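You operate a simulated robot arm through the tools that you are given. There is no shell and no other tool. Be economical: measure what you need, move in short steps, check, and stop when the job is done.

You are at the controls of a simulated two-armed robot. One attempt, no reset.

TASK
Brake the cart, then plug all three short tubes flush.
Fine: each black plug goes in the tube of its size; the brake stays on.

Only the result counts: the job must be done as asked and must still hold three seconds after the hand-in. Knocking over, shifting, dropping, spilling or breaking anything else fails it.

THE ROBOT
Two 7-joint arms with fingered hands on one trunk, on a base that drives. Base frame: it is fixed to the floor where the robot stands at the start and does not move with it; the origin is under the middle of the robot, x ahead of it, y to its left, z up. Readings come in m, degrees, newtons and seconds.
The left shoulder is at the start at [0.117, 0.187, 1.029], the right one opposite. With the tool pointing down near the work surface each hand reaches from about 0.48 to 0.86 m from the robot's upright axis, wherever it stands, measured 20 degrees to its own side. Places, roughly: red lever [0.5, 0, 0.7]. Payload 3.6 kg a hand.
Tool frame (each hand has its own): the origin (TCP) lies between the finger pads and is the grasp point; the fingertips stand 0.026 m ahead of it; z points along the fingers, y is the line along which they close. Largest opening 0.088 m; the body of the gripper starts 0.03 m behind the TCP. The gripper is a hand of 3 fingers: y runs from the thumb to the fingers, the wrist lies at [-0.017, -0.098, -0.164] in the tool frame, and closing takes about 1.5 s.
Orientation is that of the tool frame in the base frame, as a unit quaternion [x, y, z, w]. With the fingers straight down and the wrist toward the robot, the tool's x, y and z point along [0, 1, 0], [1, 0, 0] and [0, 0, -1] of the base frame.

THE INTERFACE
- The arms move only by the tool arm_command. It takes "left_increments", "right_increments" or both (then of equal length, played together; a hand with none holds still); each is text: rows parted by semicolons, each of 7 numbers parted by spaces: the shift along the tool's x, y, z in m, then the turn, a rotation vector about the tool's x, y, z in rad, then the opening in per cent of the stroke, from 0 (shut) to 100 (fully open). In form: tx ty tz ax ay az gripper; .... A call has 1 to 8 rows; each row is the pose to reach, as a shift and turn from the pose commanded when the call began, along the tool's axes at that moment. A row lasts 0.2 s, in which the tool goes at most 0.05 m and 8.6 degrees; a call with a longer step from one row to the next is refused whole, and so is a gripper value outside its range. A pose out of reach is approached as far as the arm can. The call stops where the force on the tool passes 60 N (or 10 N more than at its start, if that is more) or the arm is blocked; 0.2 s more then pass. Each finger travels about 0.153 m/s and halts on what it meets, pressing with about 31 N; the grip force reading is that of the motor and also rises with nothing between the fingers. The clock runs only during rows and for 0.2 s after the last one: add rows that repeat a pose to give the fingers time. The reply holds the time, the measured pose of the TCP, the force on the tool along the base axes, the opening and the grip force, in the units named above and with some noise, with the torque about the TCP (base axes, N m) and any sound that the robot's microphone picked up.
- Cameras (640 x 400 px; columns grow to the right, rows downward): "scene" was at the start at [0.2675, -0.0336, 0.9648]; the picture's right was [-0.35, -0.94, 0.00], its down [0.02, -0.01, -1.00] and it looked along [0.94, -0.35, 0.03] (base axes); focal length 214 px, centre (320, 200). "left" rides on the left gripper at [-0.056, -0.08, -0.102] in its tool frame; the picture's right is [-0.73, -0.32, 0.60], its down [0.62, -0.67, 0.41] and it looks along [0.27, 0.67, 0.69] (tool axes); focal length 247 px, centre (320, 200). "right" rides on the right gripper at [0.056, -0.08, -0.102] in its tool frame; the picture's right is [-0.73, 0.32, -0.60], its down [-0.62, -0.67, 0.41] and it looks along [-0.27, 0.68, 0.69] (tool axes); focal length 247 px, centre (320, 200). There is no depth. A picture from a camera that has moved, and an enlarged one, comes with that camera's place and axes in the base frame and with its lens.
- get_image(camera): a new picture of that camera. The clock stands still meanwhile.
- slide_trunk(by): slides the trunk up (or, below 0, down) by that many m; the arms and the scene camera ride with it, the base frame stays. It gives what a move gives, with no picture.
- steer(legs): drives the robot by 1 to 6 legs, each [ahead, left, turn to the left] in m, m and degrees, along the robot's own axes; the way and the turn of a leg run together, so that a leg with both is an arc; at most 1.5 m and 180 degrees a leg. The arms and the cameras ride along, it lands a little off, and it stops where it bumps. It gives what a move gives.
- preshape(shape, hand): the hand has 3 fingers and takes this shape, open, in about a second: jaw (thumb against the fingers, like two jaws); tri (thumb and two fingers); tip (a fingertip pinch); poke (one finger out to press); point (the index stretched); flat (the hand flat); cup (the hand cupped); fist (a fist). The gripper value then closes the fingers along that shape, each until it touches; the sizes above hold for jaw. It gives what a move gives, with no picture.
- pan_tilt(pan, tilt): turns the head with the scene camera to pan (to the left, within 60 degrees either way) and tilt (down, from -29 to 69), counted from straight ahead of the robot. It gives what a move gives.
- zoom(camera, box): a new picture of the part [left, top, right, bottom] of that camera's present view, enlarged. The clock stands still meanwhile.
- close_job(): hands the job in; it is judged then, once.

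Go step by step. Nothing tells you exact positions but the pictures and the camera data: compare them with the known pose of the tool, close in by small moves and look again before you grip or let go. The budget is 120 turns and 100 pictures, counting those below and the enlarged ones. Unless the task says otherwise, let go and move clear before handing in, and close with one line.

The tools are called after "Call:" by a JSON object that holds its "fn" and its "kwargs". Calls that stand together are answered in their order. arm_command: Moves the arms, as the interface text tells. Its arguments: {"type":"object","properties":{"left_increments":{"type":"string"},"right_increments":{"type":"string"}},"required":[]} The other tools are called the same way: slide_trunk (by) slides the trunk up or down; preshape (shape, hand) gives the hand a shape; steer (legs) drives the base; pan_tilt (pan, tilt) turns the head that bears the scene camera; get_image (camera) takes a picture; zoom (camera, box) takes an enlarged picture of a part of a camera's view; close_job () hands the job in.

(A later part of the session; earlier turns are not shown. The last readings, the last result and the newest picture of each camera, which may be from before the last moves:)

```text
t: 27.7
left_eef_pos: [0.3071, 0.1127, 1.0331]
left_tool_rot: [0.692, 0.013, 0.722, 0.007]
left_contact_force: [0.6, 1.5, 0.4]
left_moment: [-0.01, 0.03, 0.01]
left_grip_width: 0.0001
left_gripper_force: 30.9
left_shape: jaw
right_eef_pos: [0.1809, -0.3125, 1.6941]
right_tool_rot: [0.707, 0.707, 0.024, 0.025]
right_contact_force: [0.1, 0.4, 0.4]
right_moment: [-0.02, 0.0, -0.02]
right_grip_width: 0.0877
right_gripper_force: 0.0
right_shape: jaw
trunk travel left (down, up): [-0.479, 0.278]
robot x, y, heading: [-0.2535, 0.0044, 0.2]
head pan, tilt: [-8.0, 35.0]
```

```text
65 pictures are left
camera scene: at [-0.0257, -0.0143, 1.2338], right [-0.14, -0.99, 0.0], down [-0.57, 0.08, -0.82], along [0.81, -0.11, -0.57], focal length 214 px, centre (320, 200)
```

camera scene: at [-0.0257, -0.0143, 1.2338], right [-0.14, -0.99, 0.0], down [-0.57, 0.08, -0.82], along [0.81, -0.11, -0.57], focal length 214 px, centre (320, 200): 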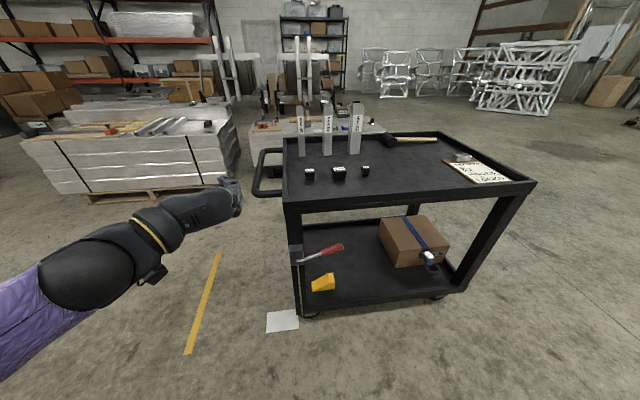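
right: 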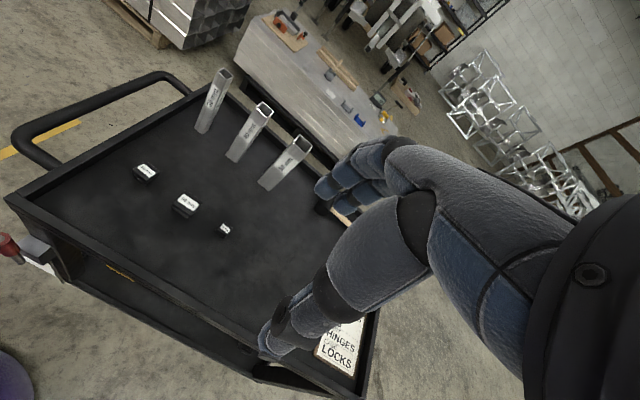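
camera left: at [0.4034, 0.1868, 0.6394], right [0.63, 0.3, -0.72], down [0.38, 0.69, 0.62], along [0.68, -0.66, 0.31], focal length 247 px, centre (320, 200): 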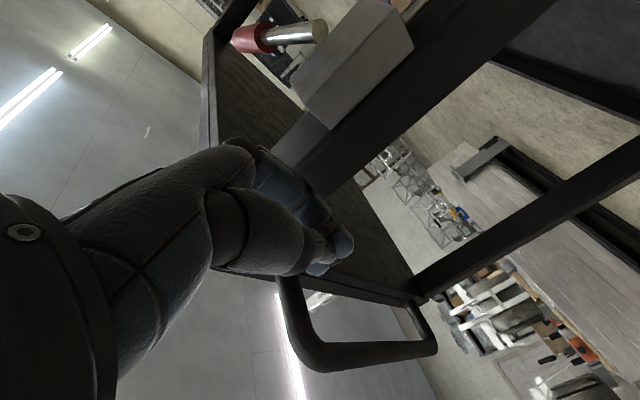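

I'll drive forward and slightly left so the right hand faces the plugs and tubes, staying short of the lever, and look again.

Call:
{"fn": "steer", "kwargs": {"legs": [[0.0, 0.1, 0], [0.3, 0, 0]]}}

Call:
{"fn": "pan_tilt", "kwargs": {"pan": -15, "tilt": 38}}

Call:
{"fn": "get_image", "kwargs": {"camera": "scene"}}

Call:
{"fn": "get_image", "kwargs": {"camera": "right"}}

```text
t: 30.5
left_eef_pos: [0.6082, 0.2127, 1.0336]
left_tool_rot: [0.692, 0.013, 0.722, 0.005]
left_contact_force: [-0.7, 0.2, -0.3]
left_moment: [0.03, 0.02, 0.01]
left_grip_width: 0.0001
left_gripper_force: 30.9
left_shape: jaw
right_eef_pos: [0.4819, -0.2135, 1.6937]
right_tool_rot: [0.707, 0.707, 0.024, 0.024]
right_contact_force: [-0.3, 0.7, -0.1]
right_moment: [-0.03, 0.0, -0.02]
right_grip_width: 0.0878
right_gripper_force: 0.2
right_shape: jaw
trunk travel left (down, up): [-0.479, 0.278]
robot x, y, heading: [0.045, 0.1008, 0.4]
head pan, tilt: [-8.0, 35.0]
```

```text
t: 31.2
left_eef_pos: [0.6069, 0.2132, 1.034]
left_tool_rot: [0.692, 0.012, 0.722, 0.007]
left_contact_force: [-0.3, -0.2, 0.2]
left_moment: [0.0, 0.01, 0.0]
left_grip_width: 0.0
left_gripper_force: 30.7
left_shape: jaw
right_eef_pos: [0.4825, -0.2124, 1.6934]
right_tool_rot: [0.706, 0.708, 0.025, 0.023]
right_contact_force: [-0.3, 0.2, 1.1]
right_moment: [-0.05, 0.0, 0.04]
right_grip_width: 0.0877
right_gripper_force: 0.1
right_shape: jaw
trunk travel left (down, up): [-0.479, 0.278]
robot x, y, heading: [0.0491, 0.102, 0.1]
head pan, tilt: [-15.0, 38.0]
```

```text
64 pictures are left
camera scene: at [0.2703, 0.0766, 1.2293], right [-0.26, -0.97, 0.0], down [-0.6, 0.16, -0.79], along [0.76, -0.2, -0.62], focal length 214 px, centre (320, 200)
```

scene: 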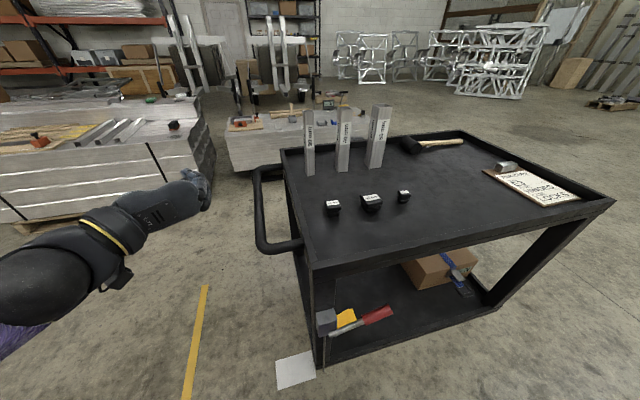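

```text
63 pictures are left
camera right: at [0.3942, -0.1568, 1.7902], right [0.28, -0.73, 0.62], down [-0.63, -0.63, -0.46], along [0.72, -0.27, -0.64], focal length 247 px, centre (320, 200)
```

right: 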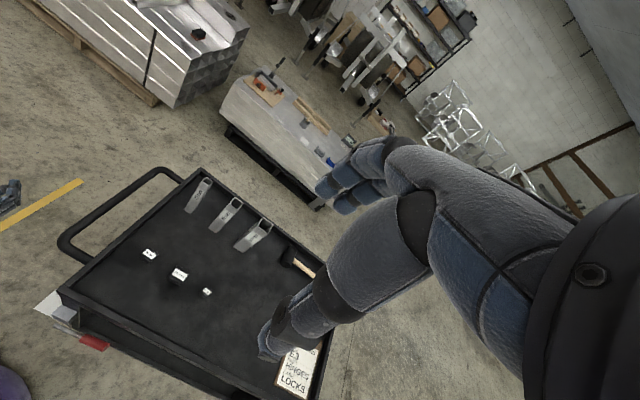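

I'll enlarge the plugs and tubes to read sizes and triangulate them.

Call:
{"fn": "zoom", "kwargs": {"camera": "scene", "box": [290, 95, 430, 225]}}

Call:
{"fn": "zoom", "kwargs": {"camera": "right", "box": [120, 160, 290, 310]}}

```text
3.08 times, centred on (360, 160) of scene
camera zoom: at [0.2703, 0.0766, 1.2293], right [-0.26, -0.97, 0.0], down [-0.6, 0.16, -0.79], along [0.76, -0.2, -0.62], focal length 660 px, centre (197, 323)
```

zoom: 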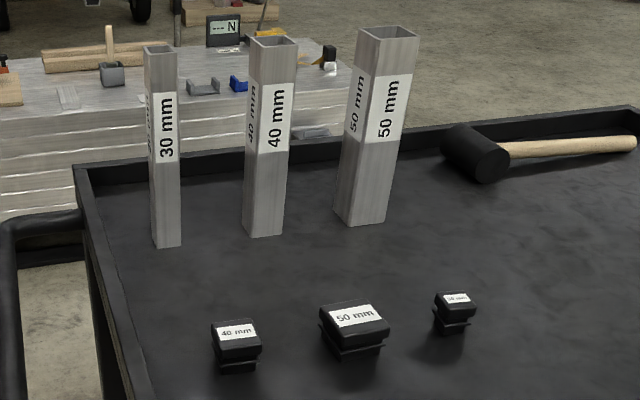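

```text
2.67 times, centred on (205, 235) of right
camera zoom: at [0.3942, -0.1568, 1.7902], right [0.28, -0.73, 0.62], down [-0.63, -0.63, -0.46], along [0.72, -0.27, -0.64], focal length 659 px, centre (627, 107)
```

zoom: 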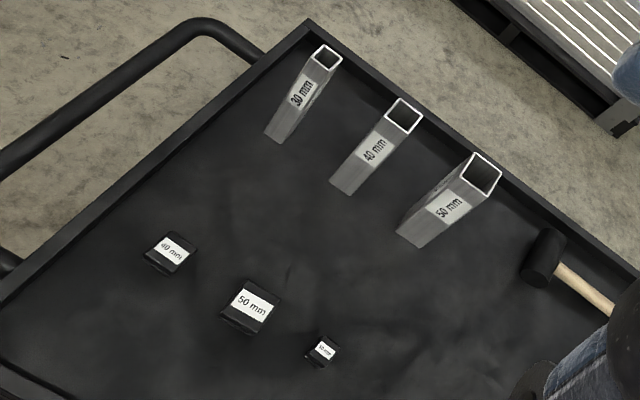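

Plugs (left to right 40, 50, 30) have tops at about [0.708,-0.076], [0.703,-0.192], [0.706,-0.300], z≈0.855; tubes 30/40/50 at [0.936,-0.063], [0.937,-0.182], [0.940,-0.317], top z≈1.04. I need to get closer, so I'll check the clearance between the base and the lever.

Call:
{"fn": "pan_tilt", "kwargs": {"pan": 0, "tilt": 69}}

Call:
{"fn": "get_image", "kwargs": {"camera": "scene"}}

```text
t: 32.1
left_eef_pos: [0.6073, 0.2134, 1.0338]
left_tool_rot: [0.692, 0.013, 0.721, 0.007]
left_contact_force: [-0.4, -0.4, -0.2]
left_moment: [0.02, 0.01, 0.0]
left_grip_width: 0.0
left_gripper_force: 30.7
left_shape: jaw
right_eef_pos: [0.4811, -0.2132, 1.6933]
right_tool_rot: [0.706, 0.707, 0.024, 0.024]
right_contact_force: [0.4, 0.1, -0.2]
right_moment: [-0.02, -0.01, 0.0]
right_grip_width: 0.0876
right_gripper_force: 0.0
right_shape: jaw
trunk travel left (down, up): [-0.479, 0.278]
robot x, y, heading: [0.0478, 0.1003, 0.2]
head pan, tilt: [0.0, 68.8]
```

```text
60 pictures are left
camera scene: at [0.2429, 0.0988, 1.1902], right [0.0, -1.0, 0.0], down [-0.93, 0.0, -0.36], along [0.36, 0.0, -0.93], focal length 214 px, centre (320, 200)
```

scene: 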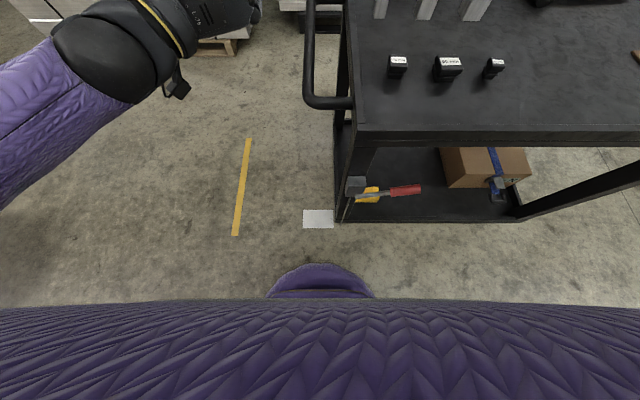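

The base front is about 0.28 m ahead of the axis, so advancing to x≈0.15 leaves room to the lever and cart. I'll first pull the left arm back, then drive.

Call:
{"fn": "arm_command", "kwargs": {"left_increments": "0 -0.02 -0.04 0 0 0 0;0 -0.04 -0.08 0 0 0 0;0 -0.06 -0.12 0 0 0 0;0 -0.08 -0.16 0 0 0 0;0 -0.1 -0.2 0 0 0 0;0 -0.12 -0.24 0 0 0 0"}}

Call:
{"fn": "steer", "kwargs": {"legs": [[0, -0.1, 0], [0.1, 0, 0]]}}

Call:
{"fn": "get_image", "kwargs": {"camera": "scene"}}

```text
t: 33.5
left_eef_pos: [0.3662, 0.3296, 1.022]
left_tool_rot: [0.692, 0.013, 0.722, 0.007]
left_contact_force: [0.2, -0.3, 0.0]
left_moment: [-0.01, 0.03, -0.01]
left_grip_width: 0.0
left_gripper_force: 31.0
left_shape: jaw
right_eef_pos: [0.4799, -0.2129, 1.6945]
right_tool_rot: [0.706, 0.707, 0.024, 0.025]
right_contact_force: [-0.6, 0.3, -0.7]
right_moment: [0.0, -0.04, -0.01]
right_grip_width: 0.0878
right_gripper_force: 0.1
right_shape: jaw
trunk travel left (down, up): [-0.479, 0.278]
robot x, y, heading: [0.046, 0.1027, 0.1]
head pan, tilt: [0.0, 68.8]
```

```text
t: 35.4
left_eef_pos: [0.4682, 0.2319, 1.0212]
left_tool_rot: [0.691, 0.013, 0.722, 0.007]
left_contact_force: [0.0, 0.0, 0.0]
left_moment: [0.01, 0.0, -0.03]
left_grip_width: 0.0
left_gripper_force: 31.3
left_shape: jaw
right_eef_pos: [0.5829, -0.31, 1.6936]
right_tool_rot: [0.706, 0.707, 0.023, 0.023]
right_contact_force: [-0.4, -0.1, -0.9]
right_moment: [0.0, 0.01, 0.01]
right_grip_width: 0.0877
right_gripper_force: 0.0
right_shape: jaw
trunk travel left (down, up): [-0.479, 0.278]
robot x, y, heading: [0.1484, 0.0002, 0.2]
head pan, tilt: [0.0, 68.8]
```

```text
59 pictures are left
camera scene: at [0.3444, 0.0015, 1.1901], right [0.0, -1.0, 0.0], down [-0.93, 0.0, -0.36], along [0.36, 0.0, -0.93], focal length 214 px, centre (320, 200)
```

scene: 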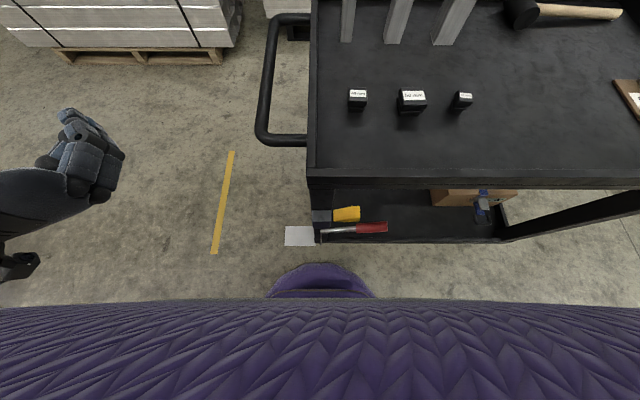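

The base is placed with clearance to lever and cart. I'll lower the trunk slightly and bring the right hand above the plugs.

Call:
{"fn": "slide_trunk", "kwargs": {"by": -0.08}}

Call:
{"fn": "arm_command", "kwargs": {"right_increments": "0.012 0.008 0.045 0 0 0 100;0.024 0.016 0.09 0 0 0 100;0.036 0.024 0.135 0 0 0 100;0.048 0.032 0.18 0 0 0 100;0.06 0.04 0.225 0 0 0 100;0.072 0.048 0.27 0 0 0 100;0.084 0.056 0.315 0 0 0 100;0.096 0.064 0.36 0 0 0 100"}}

```text
t: 36.6
left_eef_pos: [0.4682, 0.2324, 0.9413]
left_tool_rot: [0.691, 0.013, 0.722, 0.006]
left_contact_force: [0.1, -0.4, -0.4]
left_moment: [-0.01, -0.01, -0.03]
left_grip_width: 0.0
left_gripper_force: 31.3
left_shape: jaw
right_eef_pos: [0.5805, -0.31, 1.6146]
right_tool_rot: [0.706, 0.707, 0.025, 0.024]
right_contact_force: [-0.8, 0.4, 0.0]
right_moment: [0.0, -0.02, 0.01]
right_grip_width: 0.0876
right_gripper_force: 0.1
right_shape: jaw
trunk travel left (down, up): [-0.399, 0.358]
robot x, y, heading: [0.1448, 0.0058, -0.0]
head pan, tilt: [0.0, 68.8]
```

```text
t: 38.4
left_eef_pos: [0.4685, 0.2318, 0.941]
left_tool_rot: [0.692, 0.013, 0.722, 0.007]
left_contact_force: [-0.9, -0.9, -1.1]
left_moment: [-0.01, -0.02, 0.01]
left_grip_width: 0.0002
left_gripper_force: 30.9
left_shape: jaw
right_eef_pos: [0.6704, -0.2154, 1.2577]
right_tool_rot: [0.706, 0.707, 0.024, 0.025]
right_contact_force: [-0.5, -0.7, -0.7]
right_moment: [-0.05, 0.03, -0.02]
right_grip_width: 0.0879
right_gripper_force: 0.1
right_shape: jaw
trunk travel left (down, up): [-0.399, 0.358]
robot x, y, heading: [0.1504, 0.0035, 0.0]
head pan, tilt: [0.0, 68.8]
```

Now I'll straighten the hand to point exactly down and descend over the 50 mm plug.

Call:
{"fn": "arm_command", "kwargs": {"right_increments": "0.006 0.005 0.045 0.02 0 0 100;0.012 0.01 0.09 0.04 0 0 100;0.018 0.015 0.135 0.06 0 0 100;0.023 0.018 0.175 0.069 0 0 100;0.023 0.019 0.202 0.069 0 0 100"}}

Call:
{"fn": "get_image", "kwargs": {"camera": "right"}}

```text
t: 39.6
left_eef_pos: [0.4685, 0.2325, 0.9409]
left_tool_rot: [0.692, 0.013, 0.722, 0.007]
left_contact_force: [0.5, 0.4, 0.3]
left_moment: [-0.02, -0.03, 0.01]
left_grip_width: 0.0001
left_gripper_force: 31.3
left_shape: jaw
right_eef_pos: [0.7042, -0.191, 1.0559]
right_tool_rot: [0.706, 0.708, -0.001, 0.001]
right_contact_force: [0.5, 0.7, 0.6]
right_moment: [0.0, 0.0, 0.01]
right_grip_width: 0.0877
right_gripper_force: 0.1
right_shape: jaw
trunk travel left (down, up): [-0.399, 0.358]
robot x, y, heading: [0.1456, 0.0035, 0.2]
head pan, tilt: [0.0, 68.8]
```

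```text
58 pictures are left
camera right: at [0.6231, -0.1358, 1.1587], right [0.32, -0.73, 0.6], down [-0.66, -0.63, -0.41], along [0.68, -0.27, -0.69], focal length 247 px, centre (320, 200)
```

right: 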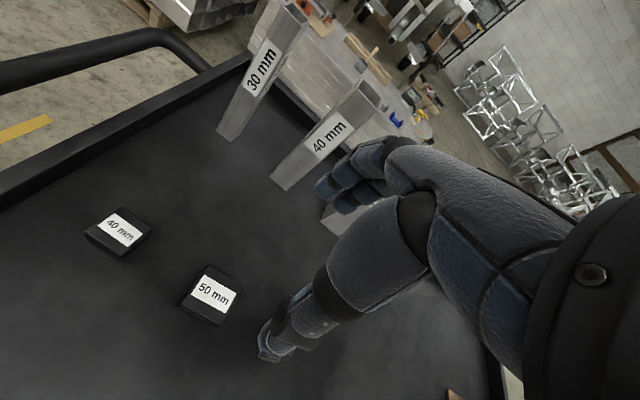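

I'll enlarge to get the plugs' centres and yaw.

Call:
{"fn": "zoom", "kwargs": {"camera": "right", "box": [70, 190, 270, 340]}}

```text
2.67 times, centred on (170, 265) of right
camera zoom: at [0.6231, -0.1358, 1.1587], right [0.32, -0.73, 0.6], down [-0.66, -0.63, -0.41], along [0.68, -0.27, -0.69], focal length 659 px, centre (720, 27)
```

zoom: 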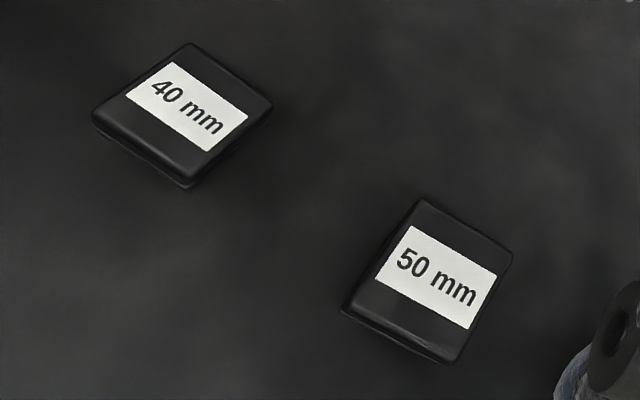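

The 50 mm plug's cap is centred at [0.7037,-0.190], turned about +3°; the 40 mm plug at [0.708,-0.076], about −4°. I'll descend partway over the 50 mm plug, matching its yaw.

Call:
{"fn": "arm_command", "kwargs": {"right_increments": "0.001 0 0.045 0 0 -0.028 100;0.001 0 0.09 0 0 -0.056 100;0.001 0 0.13 0 0 -0.056 100;0.001 0 0.145 0 0 -0.056 100"}}

Call:
{"fn": "get_image", "kwargs": {"camera": "right"}}

```text
t: 40.6
left_eef_pos: [0.4686, 0.2333, 0.9416]
left_tool_rot: [0.692, 0.013, 0.722, 0.006]
left_contact_force: [0.8, -0.2, -0.5]
left_moment: [-0.02, 0.01, 0.01]
left_grip_width: 0.0001
left_gripper_force: 30.8
left_shape: jaw
right_eef_pos: [0.7049, -0.1926, 0.9141]
right_tool_rot: [0.685, 0.728, 0.0, 0.0]
right_contact_force: [-0.8, 0.7, 0.1]
right_moment: [0.0, 0.01, 0.0]
right_grip_width: 0.0879
right_gripper_force: 0.1
right_shape: jaw
trunk travel left (down, up): [-0.399, 0.358]
robot x, y, heading: [0.1483, 0.0009, 0.2]
head pan, tilt: [0.0, 68.8]
```

```text
56 pictures are left
camera right: at [0.6215, -0.1406, 1.0158], right [0.36, -0.71, 0.6], down [-0.63, -0.66, -0.41], along [0.69, -0.23, -0.69], focal length 247 px, centre (320, 200)
```

right: 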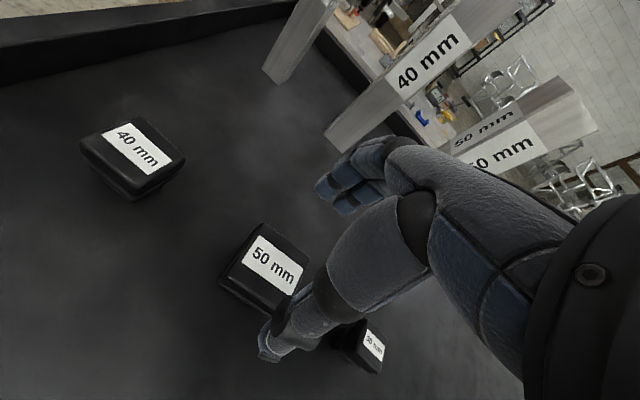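

Alignment looks good. I'll lower so the fingertips straddle the cap, close on it, and check.

Call:
{"fn": "arm_command", "kwargs": {"right_increments": "0.002 -0.002 0.03 0 0 0 100;0.003 -0.002 0.045 0 0 0 100;0.003 -0.002 0.045 0 0 0 60;0.003 -0.002 0.045 0 0 0 30;0.003 -0.002 0.045 0 0 0 0;0.003 -0.002 0.045 0 0 0 0;0.003 -0.002 0.045 0 0 0 0"}}

Call:
{"fn": "get_image", "kwargs": {"camera": "right"}}

```text
t: 42.2
left_eef_pos: [0.4677, 0.2327, 0.9406]
left_tool_rot: [0.692, 0.013, 0.722, 0.006]
left_contact_force: [0.5, 0.7, 0.2]
left_moment: [0.02, 0.03, 0.0]
left_grip_width: 0.0
left_gripper_force: 31.0
left_shape: jaw
right_eef_pos: [0.7023, -0.1904, 0.8685]
right_tool_rot: [0.686, 0.727, 0.0, 0.0]
right_contact_force: [-0.1, -0.4, -0.1]
right_moment: [0.01, 0.02, -0.01]
right_grip_width: 0.0435
right_gripper_force: 31.1
right_shape: jaw
trunk travel left (down, up): [-0.399, 0.358]
robot x, y, heading: [0.1522, 0.0011, 0.1]
head pan, tilt: [0.0, 68.8]
```

```text
55 pictures are left
camera right: at [0.6183, -0.1378, 0.9719], right [0.36, -0.71, 0.6], down [-0.63, -0.66, -0.41], along [0.69, -0.23, -0.69], focal length 247 px, centre (320, 200)
```

right: 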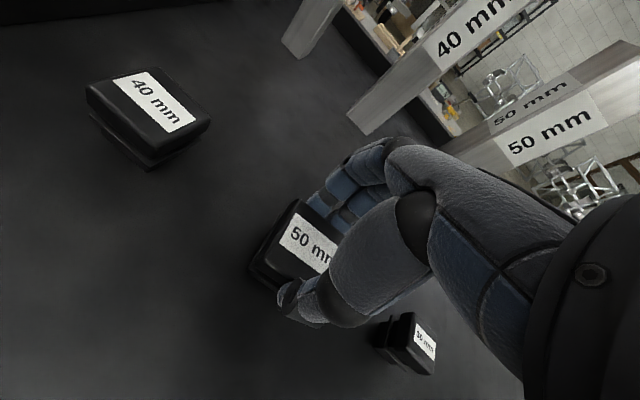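

Grip shows 43 mm with full force. I'll lift straight up and check the hold and the tubes below.

Call:
{"fn": "arm_command", "kwargs": {"right_increments": "0 0 -0.03 0 0 0 0;0 0 -0.075 0 0 0 0;0 0 -0.12 0 0 0 0;0 0 -0.165 0 0 0 0;0 0 -0.21 0 0 0 0;0 0 -0.255 0 0 0 0;0 0 -0.29 0 0 0 0"}}

Call:
{"fn": "get_image", "kwargs": {"camera": "right"}}

```text
t: 43.8
left_eef_pos: [0.4663, 0.2329, 0.9417]
left_tool_rot: [0.692, 0.013, 0.722, 0.007]
left_contact_force: [-0.4, -0.7, 0.2]
left_moment: [-0.01, 0.05, 0.01]
left_grip_width: 0.0
left_gripper_force: 31.1
left_shape: jaw
right_eef_pos: [0.7019, -0.1856, 1.1574]
right_tool_rot: [0.686, 0.727, -0.001, 0.0]
right_contact_force: [0.8, -0.6, 0.3]
right_moment: [-0.03, 0.0, 0.02]
right_grip_width: 0.043
right_gripper_force: 31.3
right_shape: jaw
trunk travel left (down, up): [-0.399, 0.358]
robot x, y, heading: [0.1452, 0.0031, 0.3]
head pan, tilt: [0.0, 68.8]
```

```text
54 pictures are left
camera right: at [0.6185, -0.1351, 1.2596], right [0.36, -0.71, 0.6], down [-0.63, -0.66, -0.41], along [0.69, -0.23, -0.69], focal length 247 px, centre (320, 200)
```

right: 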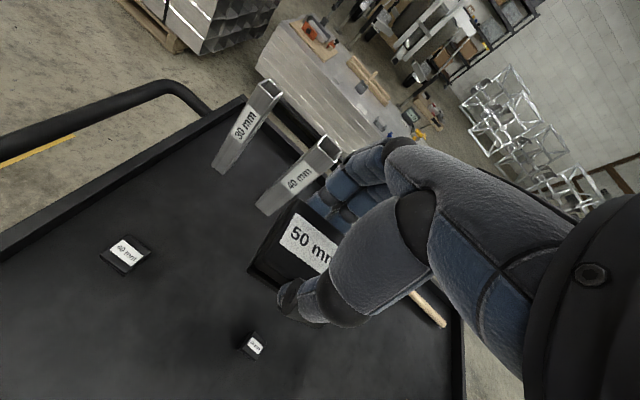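

The plug is held. I'll zoom on it for its tilt, and on the 30/40 tubes for their yaw and place.

Call:
{"fn": "zoom", "kwargs": {"camera": "right", "box": [200, 70, 360, 220]}}

Call:
{"fn": "zoom", "kwargs": {"camera": "right", "box": [230, 180, 390, 330]}}

Call:
{"fn": "pan_tilt", "kwargs": {"pan": -15, "tilt": 25}}

Call:
{"fn": "get_image", "kwargs": {"camera": "scene"}}

```text
2.67 times, centred on (280, 145) of right
camera zoom: at [0.6185, -0.1351, 1.2596], right [0.36, -0.71, 0.6], down [-0.63, -0.66, -0.41], along [0.69, -0.23, -0.69], focal length 659 px, centre (427, 347)
```

zoom: 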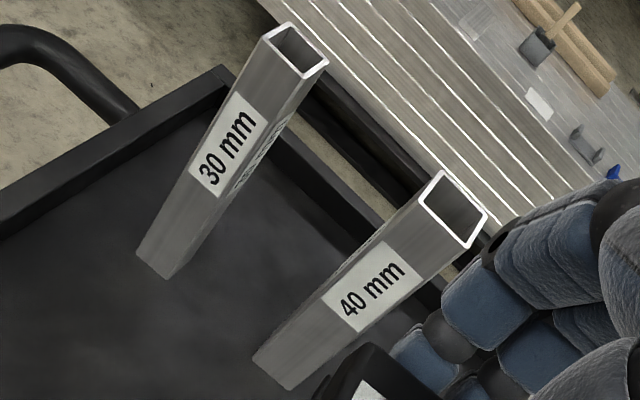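

```text
2.67 times, centred on (310, 255) of right
camera zoom: at [0.6185, -0.1351, 1.2596], right [0.36, -0.71, 0.6], down [-0.63, -0.66, -0.41], along [0.69, -0.23, -0.69], focal length 659 px, centre (347, 53)
```

zoom: 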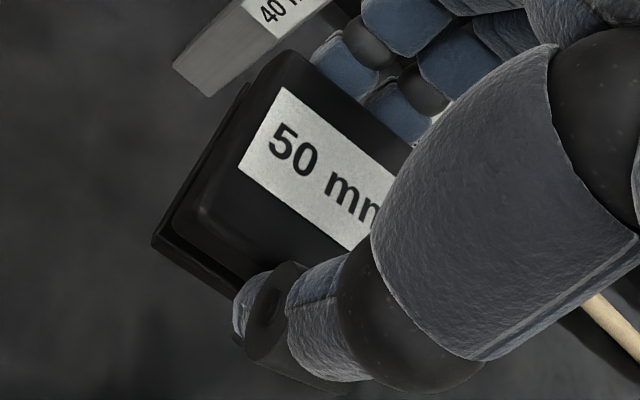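

```text
t: 44.9
left_eef_pos: [0.4684, 0.233, 0.9412]
left_tool_rot: [0.692, 0.014, 0.722, 0.007]
left_contact_force: [0.2, -0.6, -0.4]
left_moment: [0.01, 0.0, -0.01]
left_grip_width: 0.0
left_gripper_force: 31.0
left_shape: jaw
right_eef_pos: [0.7021, -0.1862, 1.1572]
right_tool_rot: [0.687, 0.727, 0.0, 0.0]
right_contact_force: [0.1, 0.3, -0.2]
right_moment: [0.0, -0.02, -0.03]
right_grip_width: 0.0435
right_gripper_force: 31.1
right_shape: jaw
trunk travel left (down, up): [-0.399, 0.358]
robot x, y, heading: [0.1494, 0.0009, 0.2]
head pan, tilt: [-15.0, 25.0]
```

```text
51 pictures are left
camera scene: at [0.3839, -0.0226, 1.1654], right [-0.26, -0.97, 0.0], down [-0.41, 0.11, -0.91], along [0.88, -0.23, -0.42], focal length 214 px, centre (320, 200)
```

scene: 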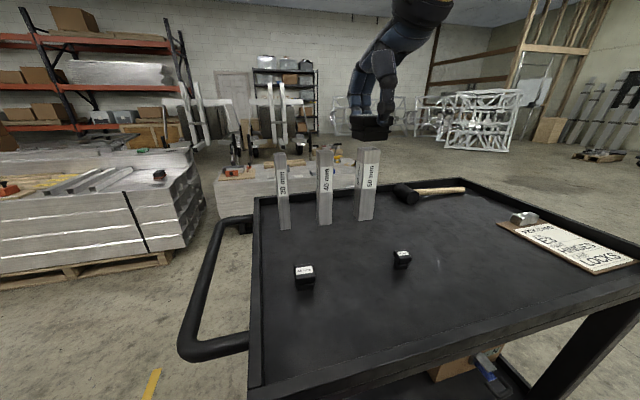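

The tubes stand square (yaw≈0) at [0.938,-0.062], [0.938,-0.181] and about [0.940,-0.317]. I'll carry the 50 mm plug above its tube and undo the yaw.

Call:
{"fn": "arm_command", "kwargs": {"right_increments": "-0.0206 0.0329 0 0 0 0.0081 0;-0.0413 0.0657 0 0 0 0.0163 0;-0.0619 0.0986 0 0 0 0.0244 0;-0.0826 0.1314 0 0 0 0.0326 0;-0.1032 0.1643 0 0 0 0.0407 0;-0.1238 0.1971 0 0 0 0.0489 0;-0.1445 0.23 0 0 0 0.057 0;-0.1445 0.23 0 0 0 0.057 0"}}

Call:
{"fn": "get_image", "kwargs": {"camera": "right"}}

Call:
{"fn": "zoom", "kwargs": {"camera": "scene", "box": [270, 90, 430, 240]}}

```text
t: 46.7
left_eef_pos: [0.4687, 0.2328, 0.9404]
left_tool_rot: [0.691, 0.014, 0.723, 0.006]
left_contact_force: [0.5, 0.6, -0.5]
left_moment: [0.02, 0.03, -0.01]
left_grip_width: 0.0002
left_gripper_force: 30.9
left_shape: jaw
right_eef_pos: [0.8791, -0.3149, 1.1603]
right_tool_rot: [0.707, 0.707, 0.0, 0.001]
right_contact_force: [-0.5, -0.3, -0.5]
right_moment: [-0.02, 0.01, -0.01]
right_grip_width: 0.0432
right_gripper_force: 30.7
right_shape: jaw
right hand out of reach, approached as far as the arm can: row 6, 7, 8
trunk travel left (down, up): [-0.399, 0.358]
robot x, y, heading: [0.1478, 0.0028, 0.1]
head pan, tilt: [-15.0, 25.0]
```

```text
50 pictures are left
camera right: at [0.7983, -0.2588, 1.2619], right [0.32, -0.73, 0.6], down [-0.66, -0.62, -0.41], along [0.68, -0.27, -0.69], focal length 247 px, centre (320, 200)
```

right: 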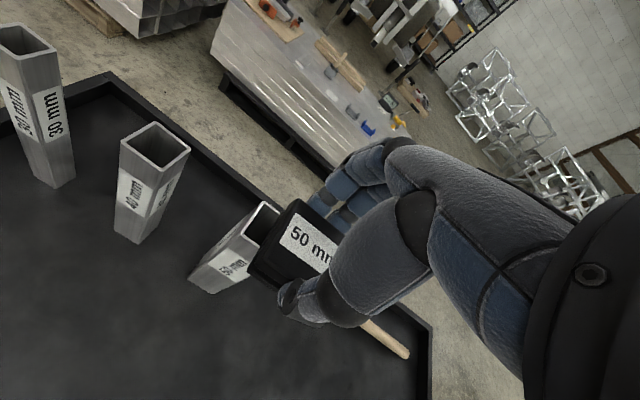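

```text
2.67 times, centred on (350, 165) of scene
camera zoom: at [0.3839, -0.0221, 1.1655], right [-0.26, -0.97, 0.0], down [-0.41, 0.11, -0.91], along [0.88, -0.23, -0.42], focal length 572 px, centre (240, 293)
```

zoom: 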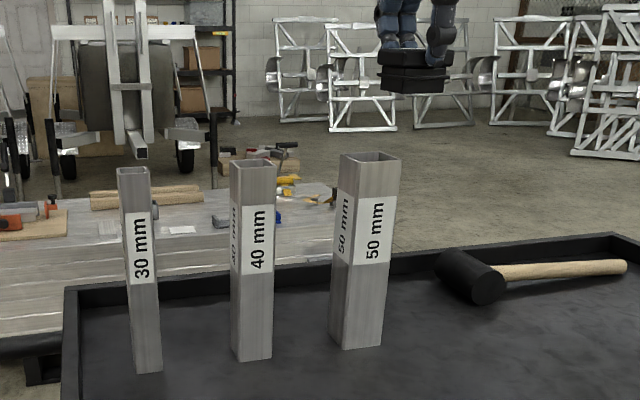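

The arm falls ~6 cm short of the tube. I'll back off a little, turn the robot 30° left to bring the right shoulder forward, and check clearance before easing back in.

Call:
{"fn": "steer", "kwargs": {"legs": [[-0.1, 0, 0], [0, 0, 30]]}}

Call:
{"fn": "pan_tilt", "kwargs": {"pan": -35, "tilt": 66}}

Call:
{"fn": "get_image", "kwargs": {"camera": "scene"}}

```text
t: 49.3
left_eef_pos: [0.2125, 0.3602, 0.9409]
left_tool_rot: [0.665, 0.189, 0.7, -0.177]
left_contact_force: [-1.0, 0.7, 0.2]
left_moment: [0.01, 0.02, 0.01]
left_grip_width: 0.0
left_gripper_force: 30.9
left_shape: jaw
right_eef_pos: [0.8415, 0.0878, 1.1581]
right_tool_rot: [0.502, 0.865, 0.0, 0.001]
right_contact_force: [0.0, 0.6, -0.6]
right_moment: [0.0, -0.03, 0.01]
right_grip_width: 0.043
right_gripper_force: 30.9
right_shape: jaw
trunk travel left (down, up): [-0.399, 0.358]
robot x, y, heading: [0.0491, 0.0038, 29.9]
head pan, tilt: [-15.0, 25.0]
```

```text
t: 50.4
left_eef_pos: [0.2121, 0.3603, 0.9418]
left_tool_rot: [0.666, 0.19, 0.699, -0.178]
left_contact_force: [0.6, -0.1, 0.0]
left_moment: [-0.02, 0.0, -0.01]
left_grip_width: 0.0002
left_gripper_force: 30.9
left_shape: jaw
right_eef_pos: [0.8408, 0.0861, 1.1597]
right_tool_rot: [0.503, 0.864, 0.0, 0.001]
right_contact_force: [0.4, -0.1, -0.8]
right_moment: [0.02, 0.0, 0.0]
right_grip_width: 0.0431
right_gripper_force: 31.2
right_shape: jaw
trunk travel left (down, up): [-0.399, 0.358]
robot x, y, heading: [0.0505, 0.0009, 29.8]
head pan, tilt: [-35.0, 66.0]
```

```text
48 pictures are left
camera scene: at [0.235, 0.0663, 1.1088], right [-0.09, -1.0, 0.0], down [-0.91, 0.08, -0.41], along [0.41, -0.04, -0.91], focal length 214 px, centre (320, 200)
```

scene: 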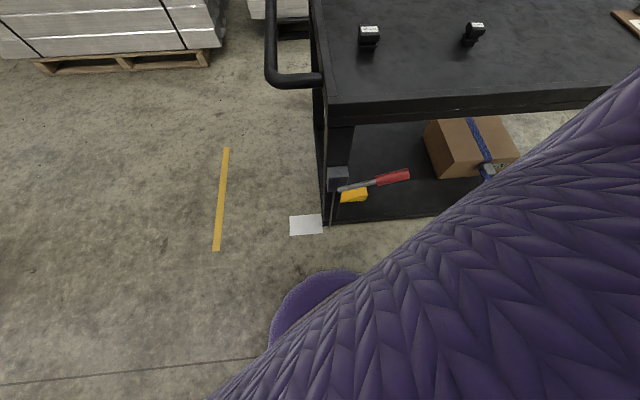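

The base is round with ~0.28–0.30 m radius, so easing in to x≈0.155 remains clear. I'll move there.

Call:
{"fn": "steer", "kwargs": {"legs": [[0, -0.13, 0], [0.046, 0, 0]]}}

Call:
{"fn": "pan_tilt", "kwargs": {"pan": -45, "tilt": 25}}

Call:
{"fn": "get_image", "kwargs": {"camera": "scene"}}

```text
t: 52.2
left_eef_pos: [0.3176, 0.2732, 0.9402]
left_tool_rot: [0.666, 0.19, 0.699, -0.178]
left_contact_force: [-0.1, -0.4, -0.9]
left_moment: [-0.01, -0.01, -0.01]
left_grip_width: 0.0002
left_gripper_force: 30.6
left_shape: jaw
right_eef_pos: [0.9476, -0.0019, 1.1575]
right_tool_rot: [0.504, 0.864, -0.001, -0.001]
right_contact_force: [1.1, -0.4, -0.4]
right_moment: [-0.01, 0.01, -0.02]
right_grip_width: 0.0431
right_gripper_force: 30.8
right_shape: jaw
trunk travel left (down, up): [-0.399, 0.358]
robot x, y, heading: [0.153, -0.0839, 29.5]
head pan, tilt: [-35.0, 66.0]
```

```text
t: 53.2
left_eef_pos: [0.3163, 0.2729, 0.941]
left_tool_rot: [0.665, 0.19, 0.7, -0.178]
left_contact_force: [-0.3, -0.4, 0.3]
left_moment: [0.03, 0.03, 0.05]
left_grip_width: 0.0
left_gripper_force: 31.5
left_shape: jaw
right_eef_pos: [0.9452, -0.0026, 1.1596]
right_tool_rot: [0.503, 0.864, 0.001, 0.0]
right_contact_force: [-0.3, -0.9, -0.1]
right_moment: [0.0, 0.03, -0.02]
right_grip_width: 0.0435
right_gripper_force: 30.8
right_shape: jaw
trunk travel left (down, up): [-0.399, 0.358]
robot x, y, heading: [0.1535, -0.0845, 29.9]
head pan, tilt: [-45.0, 25.0]
```

```text
47 pictures are left
camera scene: at [0.3686, -0.0406, 1.1654], right [-0.26, -0.96, 0.0], down [-0.41, 0.11, -0.91], along [0.87, -0.24, -0.42], focal length 214 px, centre (320, 200)
```

scene: 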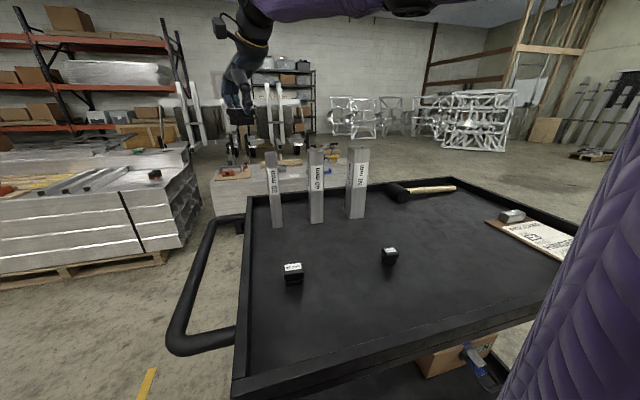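

Placed. Now I'll bring the held plug over the 50 mm tube and turn it square.

Call:
{"fn": "arm_command", "kwargs": {"right_increments": "-0.0339 -0.02 0 0 0 0.0645 0;-0.0678 -0.0399 0 0 0 0.129 0;-0.1017 -0.0599 0 0 0 0.1935 0;-0.1356 -0.0799 0 0 0 0.258 0;-0.1695 -0.0998 0 0 0 0.3225 0;-0.2034 -0.1198 0 0 0 0.387 0;-0.2373 -0.1397 0 0 0 0.4515 0;-0.2712 -0.1597 0 0 0 0.516 0"}}

Call:
{"fn": "get_image", "kwargs": {"camera": "right"}}

Call:
{"fn": "zoom", "kwargs": {"camera": "scene", "box": [270, 90, 430, 240]}}

```text
t: 55.0
left_eef_pos: [0.3171, 0.2719, 0.9417]
left_tool_rot: [0.666, 0.19, 0.7, -0.178]
left_contact_force: [-0.6, 0.5, 0.3]
left_moment: [0.01, -0.01, 0.03]
left_grip_width: 0.0001
left_gripper_force: 30.4
left_shape: jaw
right_eef_pos: [0.9378, -0.3199, 1.1609]
right_tool_rot: [0.708, 0.706, 0.001, 0.001]
right_contact_force: [-0.5, -0.2, -0.2]
right_moment: [-0.03, 0.03, 0.02]
right_grip_width: 0.0429
right_gripper_force: 30.5
right_shape: jaw
trunk travel left (down, up): [-0.399, 0.358]
robot x, y, heading: [0.151, -0.0862, 29.7]
head pan, tilt: [-45.0, 25.0]
```

```text
46 pictures are left
camera right: at [0.8578, -0.2632, 1.2638], right [0.32, -0.74, 0.6], down [-0.67, -0.62, -0.41], along [0.68, -0.27, -0.69], focal length 247 px, centre (320, 200)
```

right: 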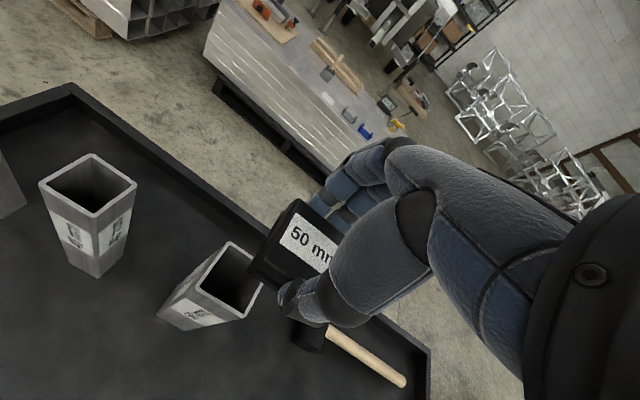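

```text
2.67 times, centred on (350, 165) of scene
camera zoom: at [0.3686, -0.0411, 1.1655], right [-0.26, -0.96, 0.0], down [-0.41, 0.11, -0.91], along [0.87, -0.24, -0.42], focal length 572 px, centre (240, 293)
```

zoom: 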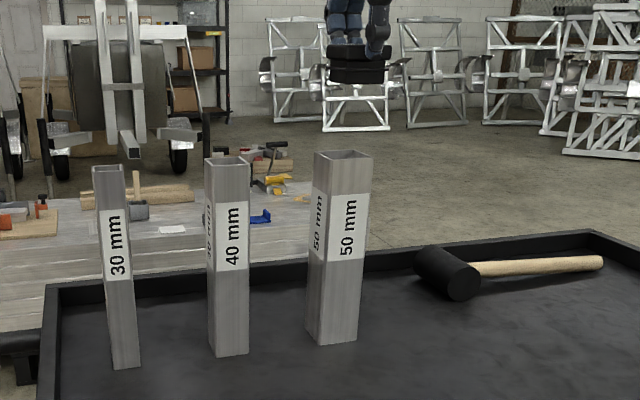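

In reach and above the tube. I'll enlarge the right view to align the plug to the tube mouth.

Call:
{"fn": "zoom", "kwargs": {"camera": "right", "box": [150, 190, 350, 340]}}

Call:
{"fn": "zoom", "kwargs": {"camera": "scene", "box": [340, 90, 390, 170]}}

```text
2.67 times, centred on (250, 265) of right
camera zoom: at [0.8578, -0.2632, 1.2638], right [0.32, -0.74, 0.6], down [-0.67, -0.62, -0.41], along [0.68, -0.27, -0.69], focal length 659 px, centre (507, 27)
```

zoom: 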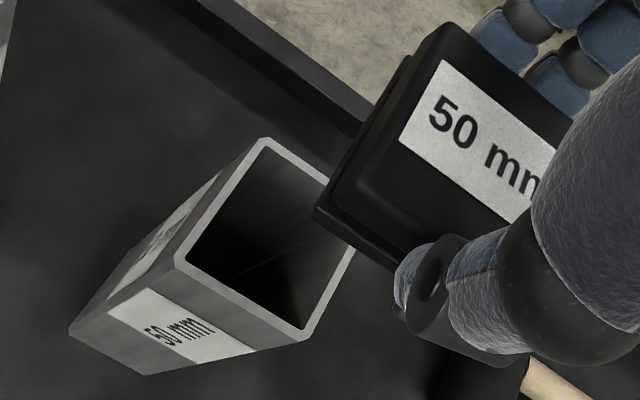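

```text
5.00 times, centred on (365, 130) of scene
camera zoom: at [0.3686, -0.0411, 1.1655], right [-0.26, -0.96, 0.0], down [-0.41, 0.11, -0.91], along [0.87, -0.24, -0.42], focal length 1072 px, centre (95, 550)
```

zoom: 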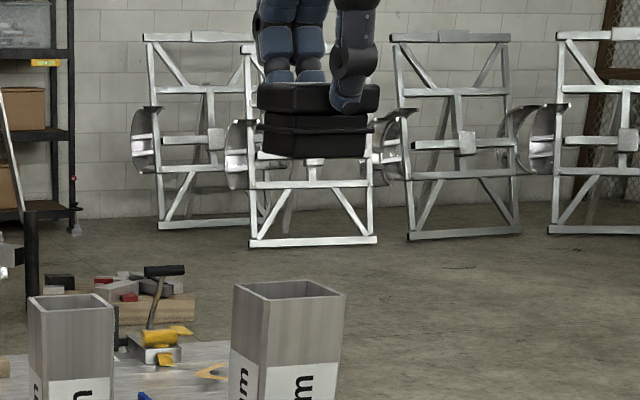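

The plug sits ~8 mm too far right of the tube. I'll correct and come down to a small gap, then compare again.

Call:
{"fn": "arm_command", "kwargs": {"right_increments": "0.0082 0.001 0.03 0 0 0 0;0.0082 0.001 0.058 0 0 0 0;0.0082 0.001 0.058 0 0 0 0"}}

Call:
{"fn": "zoom", "kwargs": {"camera": "right", "box": [190, 170, 350, 330]}}

Call:
{"fn": "zoom", "kwargs": {"camera": "scene", "box": [335, 105, 395, 165]}}

```text
t: 55.9
left_eef_pos: [0.316, 0.2729, 0.9408]
left_tool_rot: [0.666, 0.189, 0.7, -0.178]
left_contact_force: [0.8, -0.5, -0.2]
left_moment: [-0.01, -0.05, -0.03]
left_grip_width: 0.0
left_gripper_force: 31.0
left_shape: jaw
right_eef_pos: [0.9405, -0.3094, 1.1017]
right_tool_rot: [0.707, 0.707, 0.0, 0.0]
right_contact_force: [-0.6, 0.4, -0.5]
right_moment: [0.03, 0.02, 0.04]
right_grip_width: 0.0431
right_gripper_force: 30.8
right_shape: jaw
trunk travel left (down, up): [-0.399, 0.358]
robot x, y, heading: [0.1487, -0.0833, 30.1]
head pan, tilt: [-45.0, 25.0]
```

```text
2.50 times, centred on (270, 250) of right
camera zoom: at [0.8595, -0.2529, 1.2036], right [0.32, -0.73, 0.6], down [-0.67, -0.62, -0.41], along [0.68, -0.27, -0.69], focal length 617 px, centre (445, 75)
```

zoom: 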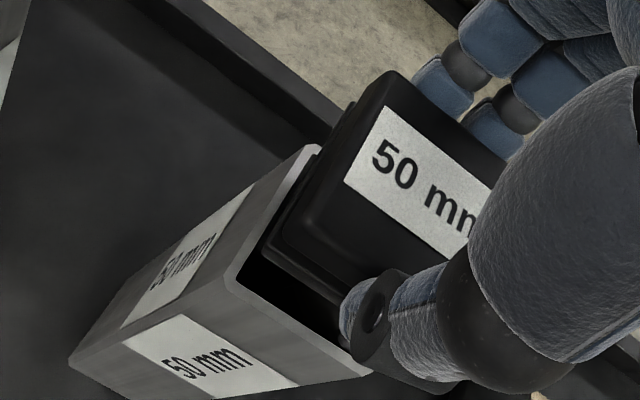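

```text
6.67 times, centred on (365, 135) of scene
camera zoom: at [0.3687, -0.0406, 1.1655], right [-0.26, -0.96, 0.0], down [-0.41, 0.11, -0.91], along [0.87, -0.24, -0.42], focal length 1430 px, centre (20, 633)
```

zoom: 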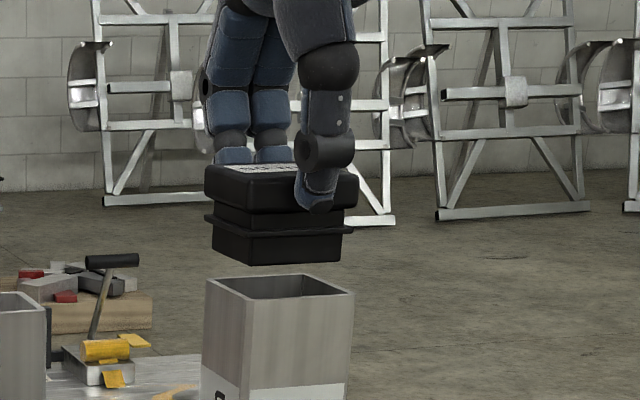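

The plug is now nearly over the tube, about 12–17 mm above. I'll trim ~3 mm right and drop 10 mm, then check again at high zoom.

Call:
{"fn": "arm_command", "kwargs": {"right_increments": "-0.003 0 0.005 0 0 0 0;-0.003 0 0.01 0 0 0 0;-0.003 0 0.01 0 0 0 0"}}

Call:
{"fn": "zoom", "kwargs": {"camera": "right", "box": [210, 180, 310, 280]}}

Call:
{"fn": "zoom", "kwargs": {"camera": "scene", "box": [345, 115, 385, 155]}}

```text
t: 56.6
left_eef_pos: [0.3164, 0.2723, 0.9412]
left_tool_rot: [0.665, 0.189, 0.7, -0.179]
left_contact_force: [-0.9, 0.3, 0.6]
left_moment: [0.01, 0.02, -0.04]
left_grip_width: 0.0
left_gripper_force: 31.0
left_shape: jaw
right_eef_pos: [0.9404, -0.3121, 1.0918]
right_tool_rot: [0.707, 0.707, 0.001, 0.001]
right_contact_force: [0.8, -0.8, 0.3]
right_moment: [-0.02, 0.02, -0.01]
right_grip_width: 0.0432
right_gripper_force: 31.2
right_shape: jaw
trunk travel left (down, up): [-0.399, 0.358]
robot x, y, heading: [0.1511, -0.0838, 29.6]
head pan, tilt: [-45.0, 25.0]
```

```text
4.00 times, centred on (260, 230) of right
camera zoom: at [0.8598, -0.2563, 1.1934], right [0.32, -0.73, 0.6], down [-0.66, -0.62, -0.41], along [0.68, -0.27, -0.69], focal length 988 px, centre (560, 80)
```

zoom: 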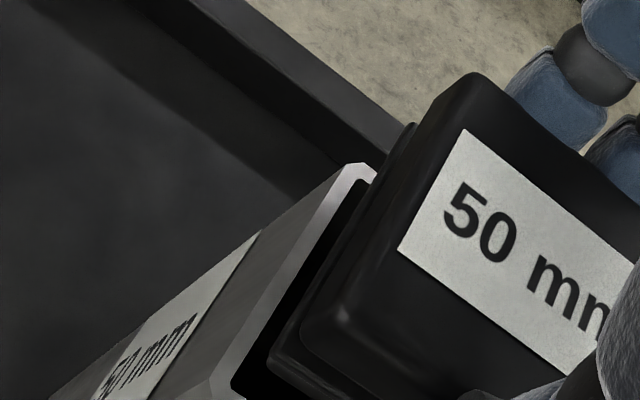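

```text
10.00 times, centred on (365, 135) of scene
camera zoom: at [0.3687, -0.0406, 1.1655], right [-0.26, -0.96, 0.0], down [-0.41, 0.11, -0.91], along [0.87, -0.24, -0.42], focal length 2145 px, centre (-130, 850)
```

zoom: 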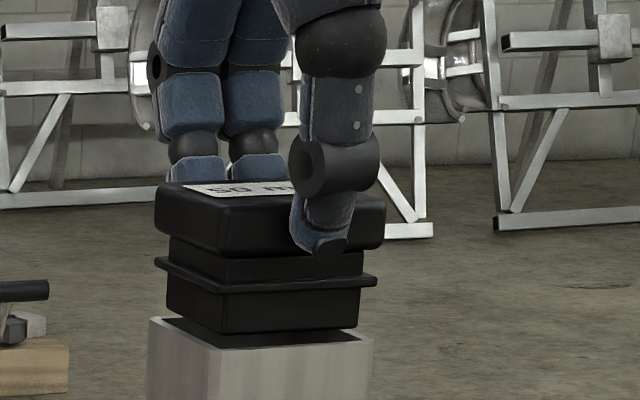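

Scene view shows the plug centred over the mouth within about a millimetre, just above it. I'll lower gently and watch the force.

Call:
{"fn": "arm_command", "kwargs": {"right_increments": "-0.0005 0.0003 0.003 0 0 0 0;-0.0005 0.0003 0.006 0 0 0 0;-0.0005 0.0003 0.008 0 0 0 0;-0.0005 0.0003 0.01 0 0 0 0"}}

Call:
{"fn": "zoom", "kwargs": {"camera": "scene", "box": [345, 115, 385, 155]}}

```text
t: 57.6
left_eef_pos: [0.3151, 0.2728, 0.9416]
left_tool_rot: [0.664, 0.19, 0.701, -0.177]
left_contact_force: [0.1, -0.7, 0.0]
left_moment: [0.04, -0.02, -0.01]
left_grip_width: 0.0
left_gripper_force: 30.9
left_shape: jaw
right_eef_pos: [0.9407, -0.313, 1.0867]
right_tool_rot: [0.708, 0.706, 0.005, 0.003]
right_contact_force: [1.5, -2.4, 26.7]
right_moment: [-0.09, -0.16, -0.04]
right_grip_width: 0.0436
right_gripper_force: 31.2
right_shape: jaw
trunk travel left (down, up): [-0.399, 0.358]
robot x, y, heading: [0.153, -0.0853, 29.8]
head pan, tilt: [-45.0, 25.0]
```

```text
10.00 times, centred on (365, 135) of scene
camera zoom: at [0.3661, -0.0402, 1.1663], right [-0.26, -0.96, 0.0], down [-0.41, 0.11, -0.91], along [0.88, -0.24, -0.42], focal length 2145 px, centre (-130, 850)
```

zoom: 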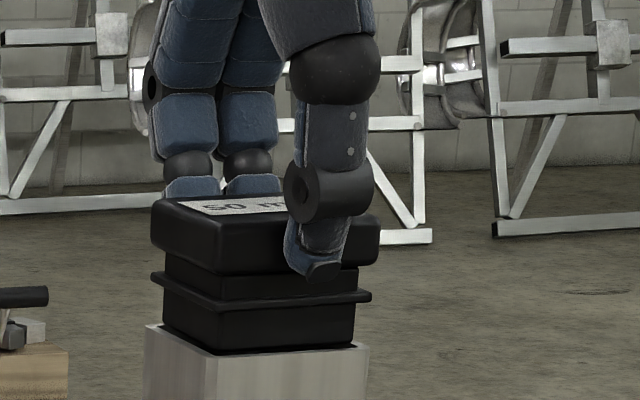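

It met 27 N after a few millimetres. I'll look closely from the hand camera to see whether it's on the rim or entering.

Call:
{"fn": "zoom", "kwargs": {"camera": "right", "box": [210, 180, 310, 280]}}

Call:
{"fn": "zoom", "kwargs": {"camera": "scene", "box": [352, 136, 376, 154]}}

```text
4.00 times, centred on (260, 230) of right
camera zoom: at [0.8583, -0.2559, 1.1887], right [0.31, -0.74, 0.6], down [-0.66, -0.62, -0.42], along [0.68, -0.27, -0.68], focal length 988 px, centre (560, 80)
```

zoom: 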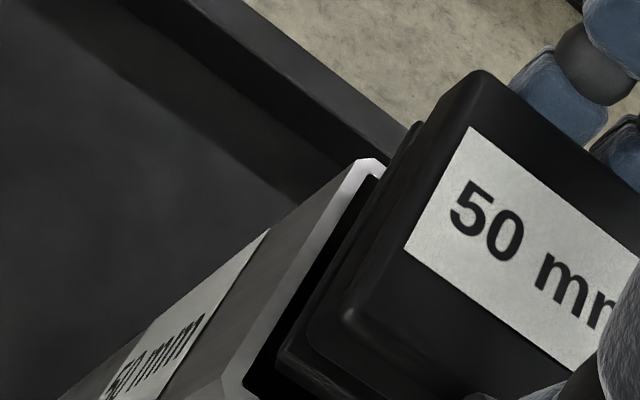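

```text
16.00 times, centred on (364, 145) of scene
camera zoom: at [0.3661, -0.0402, 1.1663], right [-0.26, -0.96, 0.0], down [-0.41, 0.11, -0.91], along [0.88, -0.24, -0.42], focal length 3432 px, centre (-384, 1080)
```

zoom: 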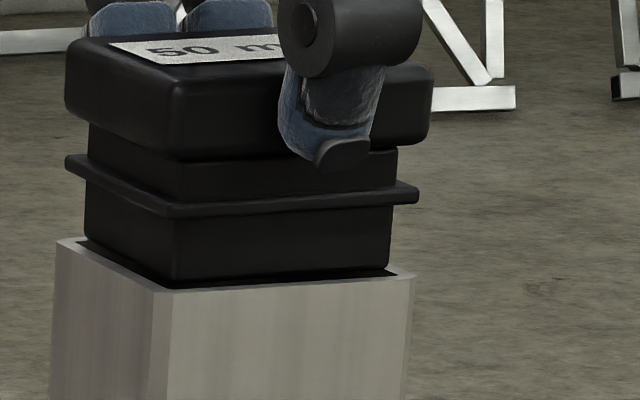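

The insert sits on the rim: laterally centred, but about 1.5 mm too far forward. I'll ease the pressure and slide back slightly, watching for a drop.

Call:
{"fn": "arm_command", "kwargs": {"right_increments": "0 0 -0.004 0 0 0 0;0 -0.0015 -0.004 0 0 0 0;0 -0.0015 0 0 0 0 0;0 -0.0015 0.002 0 0 0 0"}}

Call:
{"fn": "zoom", "kwargs": {"camera": "scene", "box": [352, 136, 376, 154]}}

```text
t: 58.6
left_eef_pos: [0.3146, 0.2726, 0.9415]
left_tool_rot: [0.665, 0.19, 0.7, -0.178]
left_contact_force: [0.3, 0.7, -0.3]
left_moment: [-0.04, -0.01, -0.03]
left_grip_width: 0.0001
left_gripper_force: 30.7
left_shape: jaw
right_eef_pos: [0.9384, -0.3122, 1.0875]
right_tool_rot: [0.707, 0.707, 0.007, 0.003]
right_contact_force: [4.5, -4.6, 33.8]
right_moment: [-0.11, -0.25, -0.06]
right_grip_width: 0.0442
right_gripper_force: 31.0
right_shape: jaw
trunk travel left (down, up): [-0.399, 0.358]
robot x, y, heading: [0.1526, -0.083, 29.7]
head pan, tilt: [-45.0, 25.0]
```

```text
16.00 times, centred on (364, 145) of scene
camera zoom: at [0.3657, -0.0401, 1.1663], right [-0.26, -0.96, 0.0], down [-0.41, 0.11, -0.91], along [0.88, -0.24, -0.42], focal length 3432 px, centre (-384, 1080)
```

zoom: 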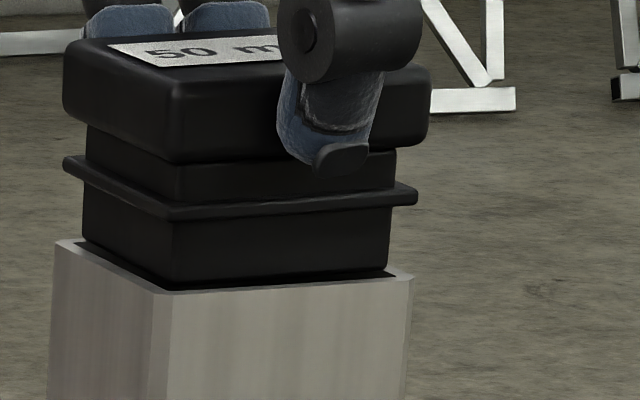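

The reaction is centred on the plug and lateral forces show it is engaging, so this looks like press-fit resistance. I'll push a bit harder, straight down.

Call:
{"fn": "arm_command", "kwargs": {"right_increments": "-0.0005 0.001 0.002 0 0 0 0;-0.0005 0.001 0.004 0 0 0 0;-0.0005 0.001 0.006 0 0 0 0;-0.0005 0.001 0.008 0 0 0 0"}}

Call:
{"fn": "zoom", "kwargs": {"camera": "scene", "box": [352, 136, 376, 154]}}

```text
t: 59.6
left_eef_pos: [0.3124, 0.2742, 0.9414]
left_tool_rot: [0.664, 0.19, 0.701, -0.177]
left_contact_force: [0.6, 0.0, 0.5]
left_moment: [0.04, 0.02, 0.02]
left_grip_width: 0.0002
left_gripper_force: 30.5
left_shape: jaw
right_eef_pos: [0.9411, -0.3098, 1.0853]
right_tool_rot: [0.708, 0.706, 0.014, 0.004]
right_contact_force: [2.4, -5.4, 48.2]
right_moment: [-0.19, -0.16, -0.1]
right_grip_width: 0.0447
right_gripper_force: 30.8
right_shape: jaw
trunk travel left (down, up): [-0.399, 0.358]
robot x, y, heading: [0.1493, -0.0869, 29.9]
head pan, tilt: [-45.0, 25.0]
```

```text
16.00 times, centred on (364, 145) of scene
camera zoom: at [0.3636, -0.0398, 1.1667], right [-0.26, -0.96, 0.0], down [-0.4, 0.11, -0.91], along [0.88, -0.24, -0.42], focal length 3432 px, centre (-384, 1080)
```

zoom: 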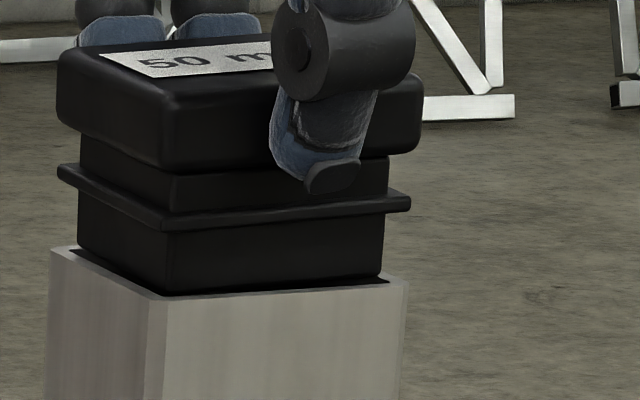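

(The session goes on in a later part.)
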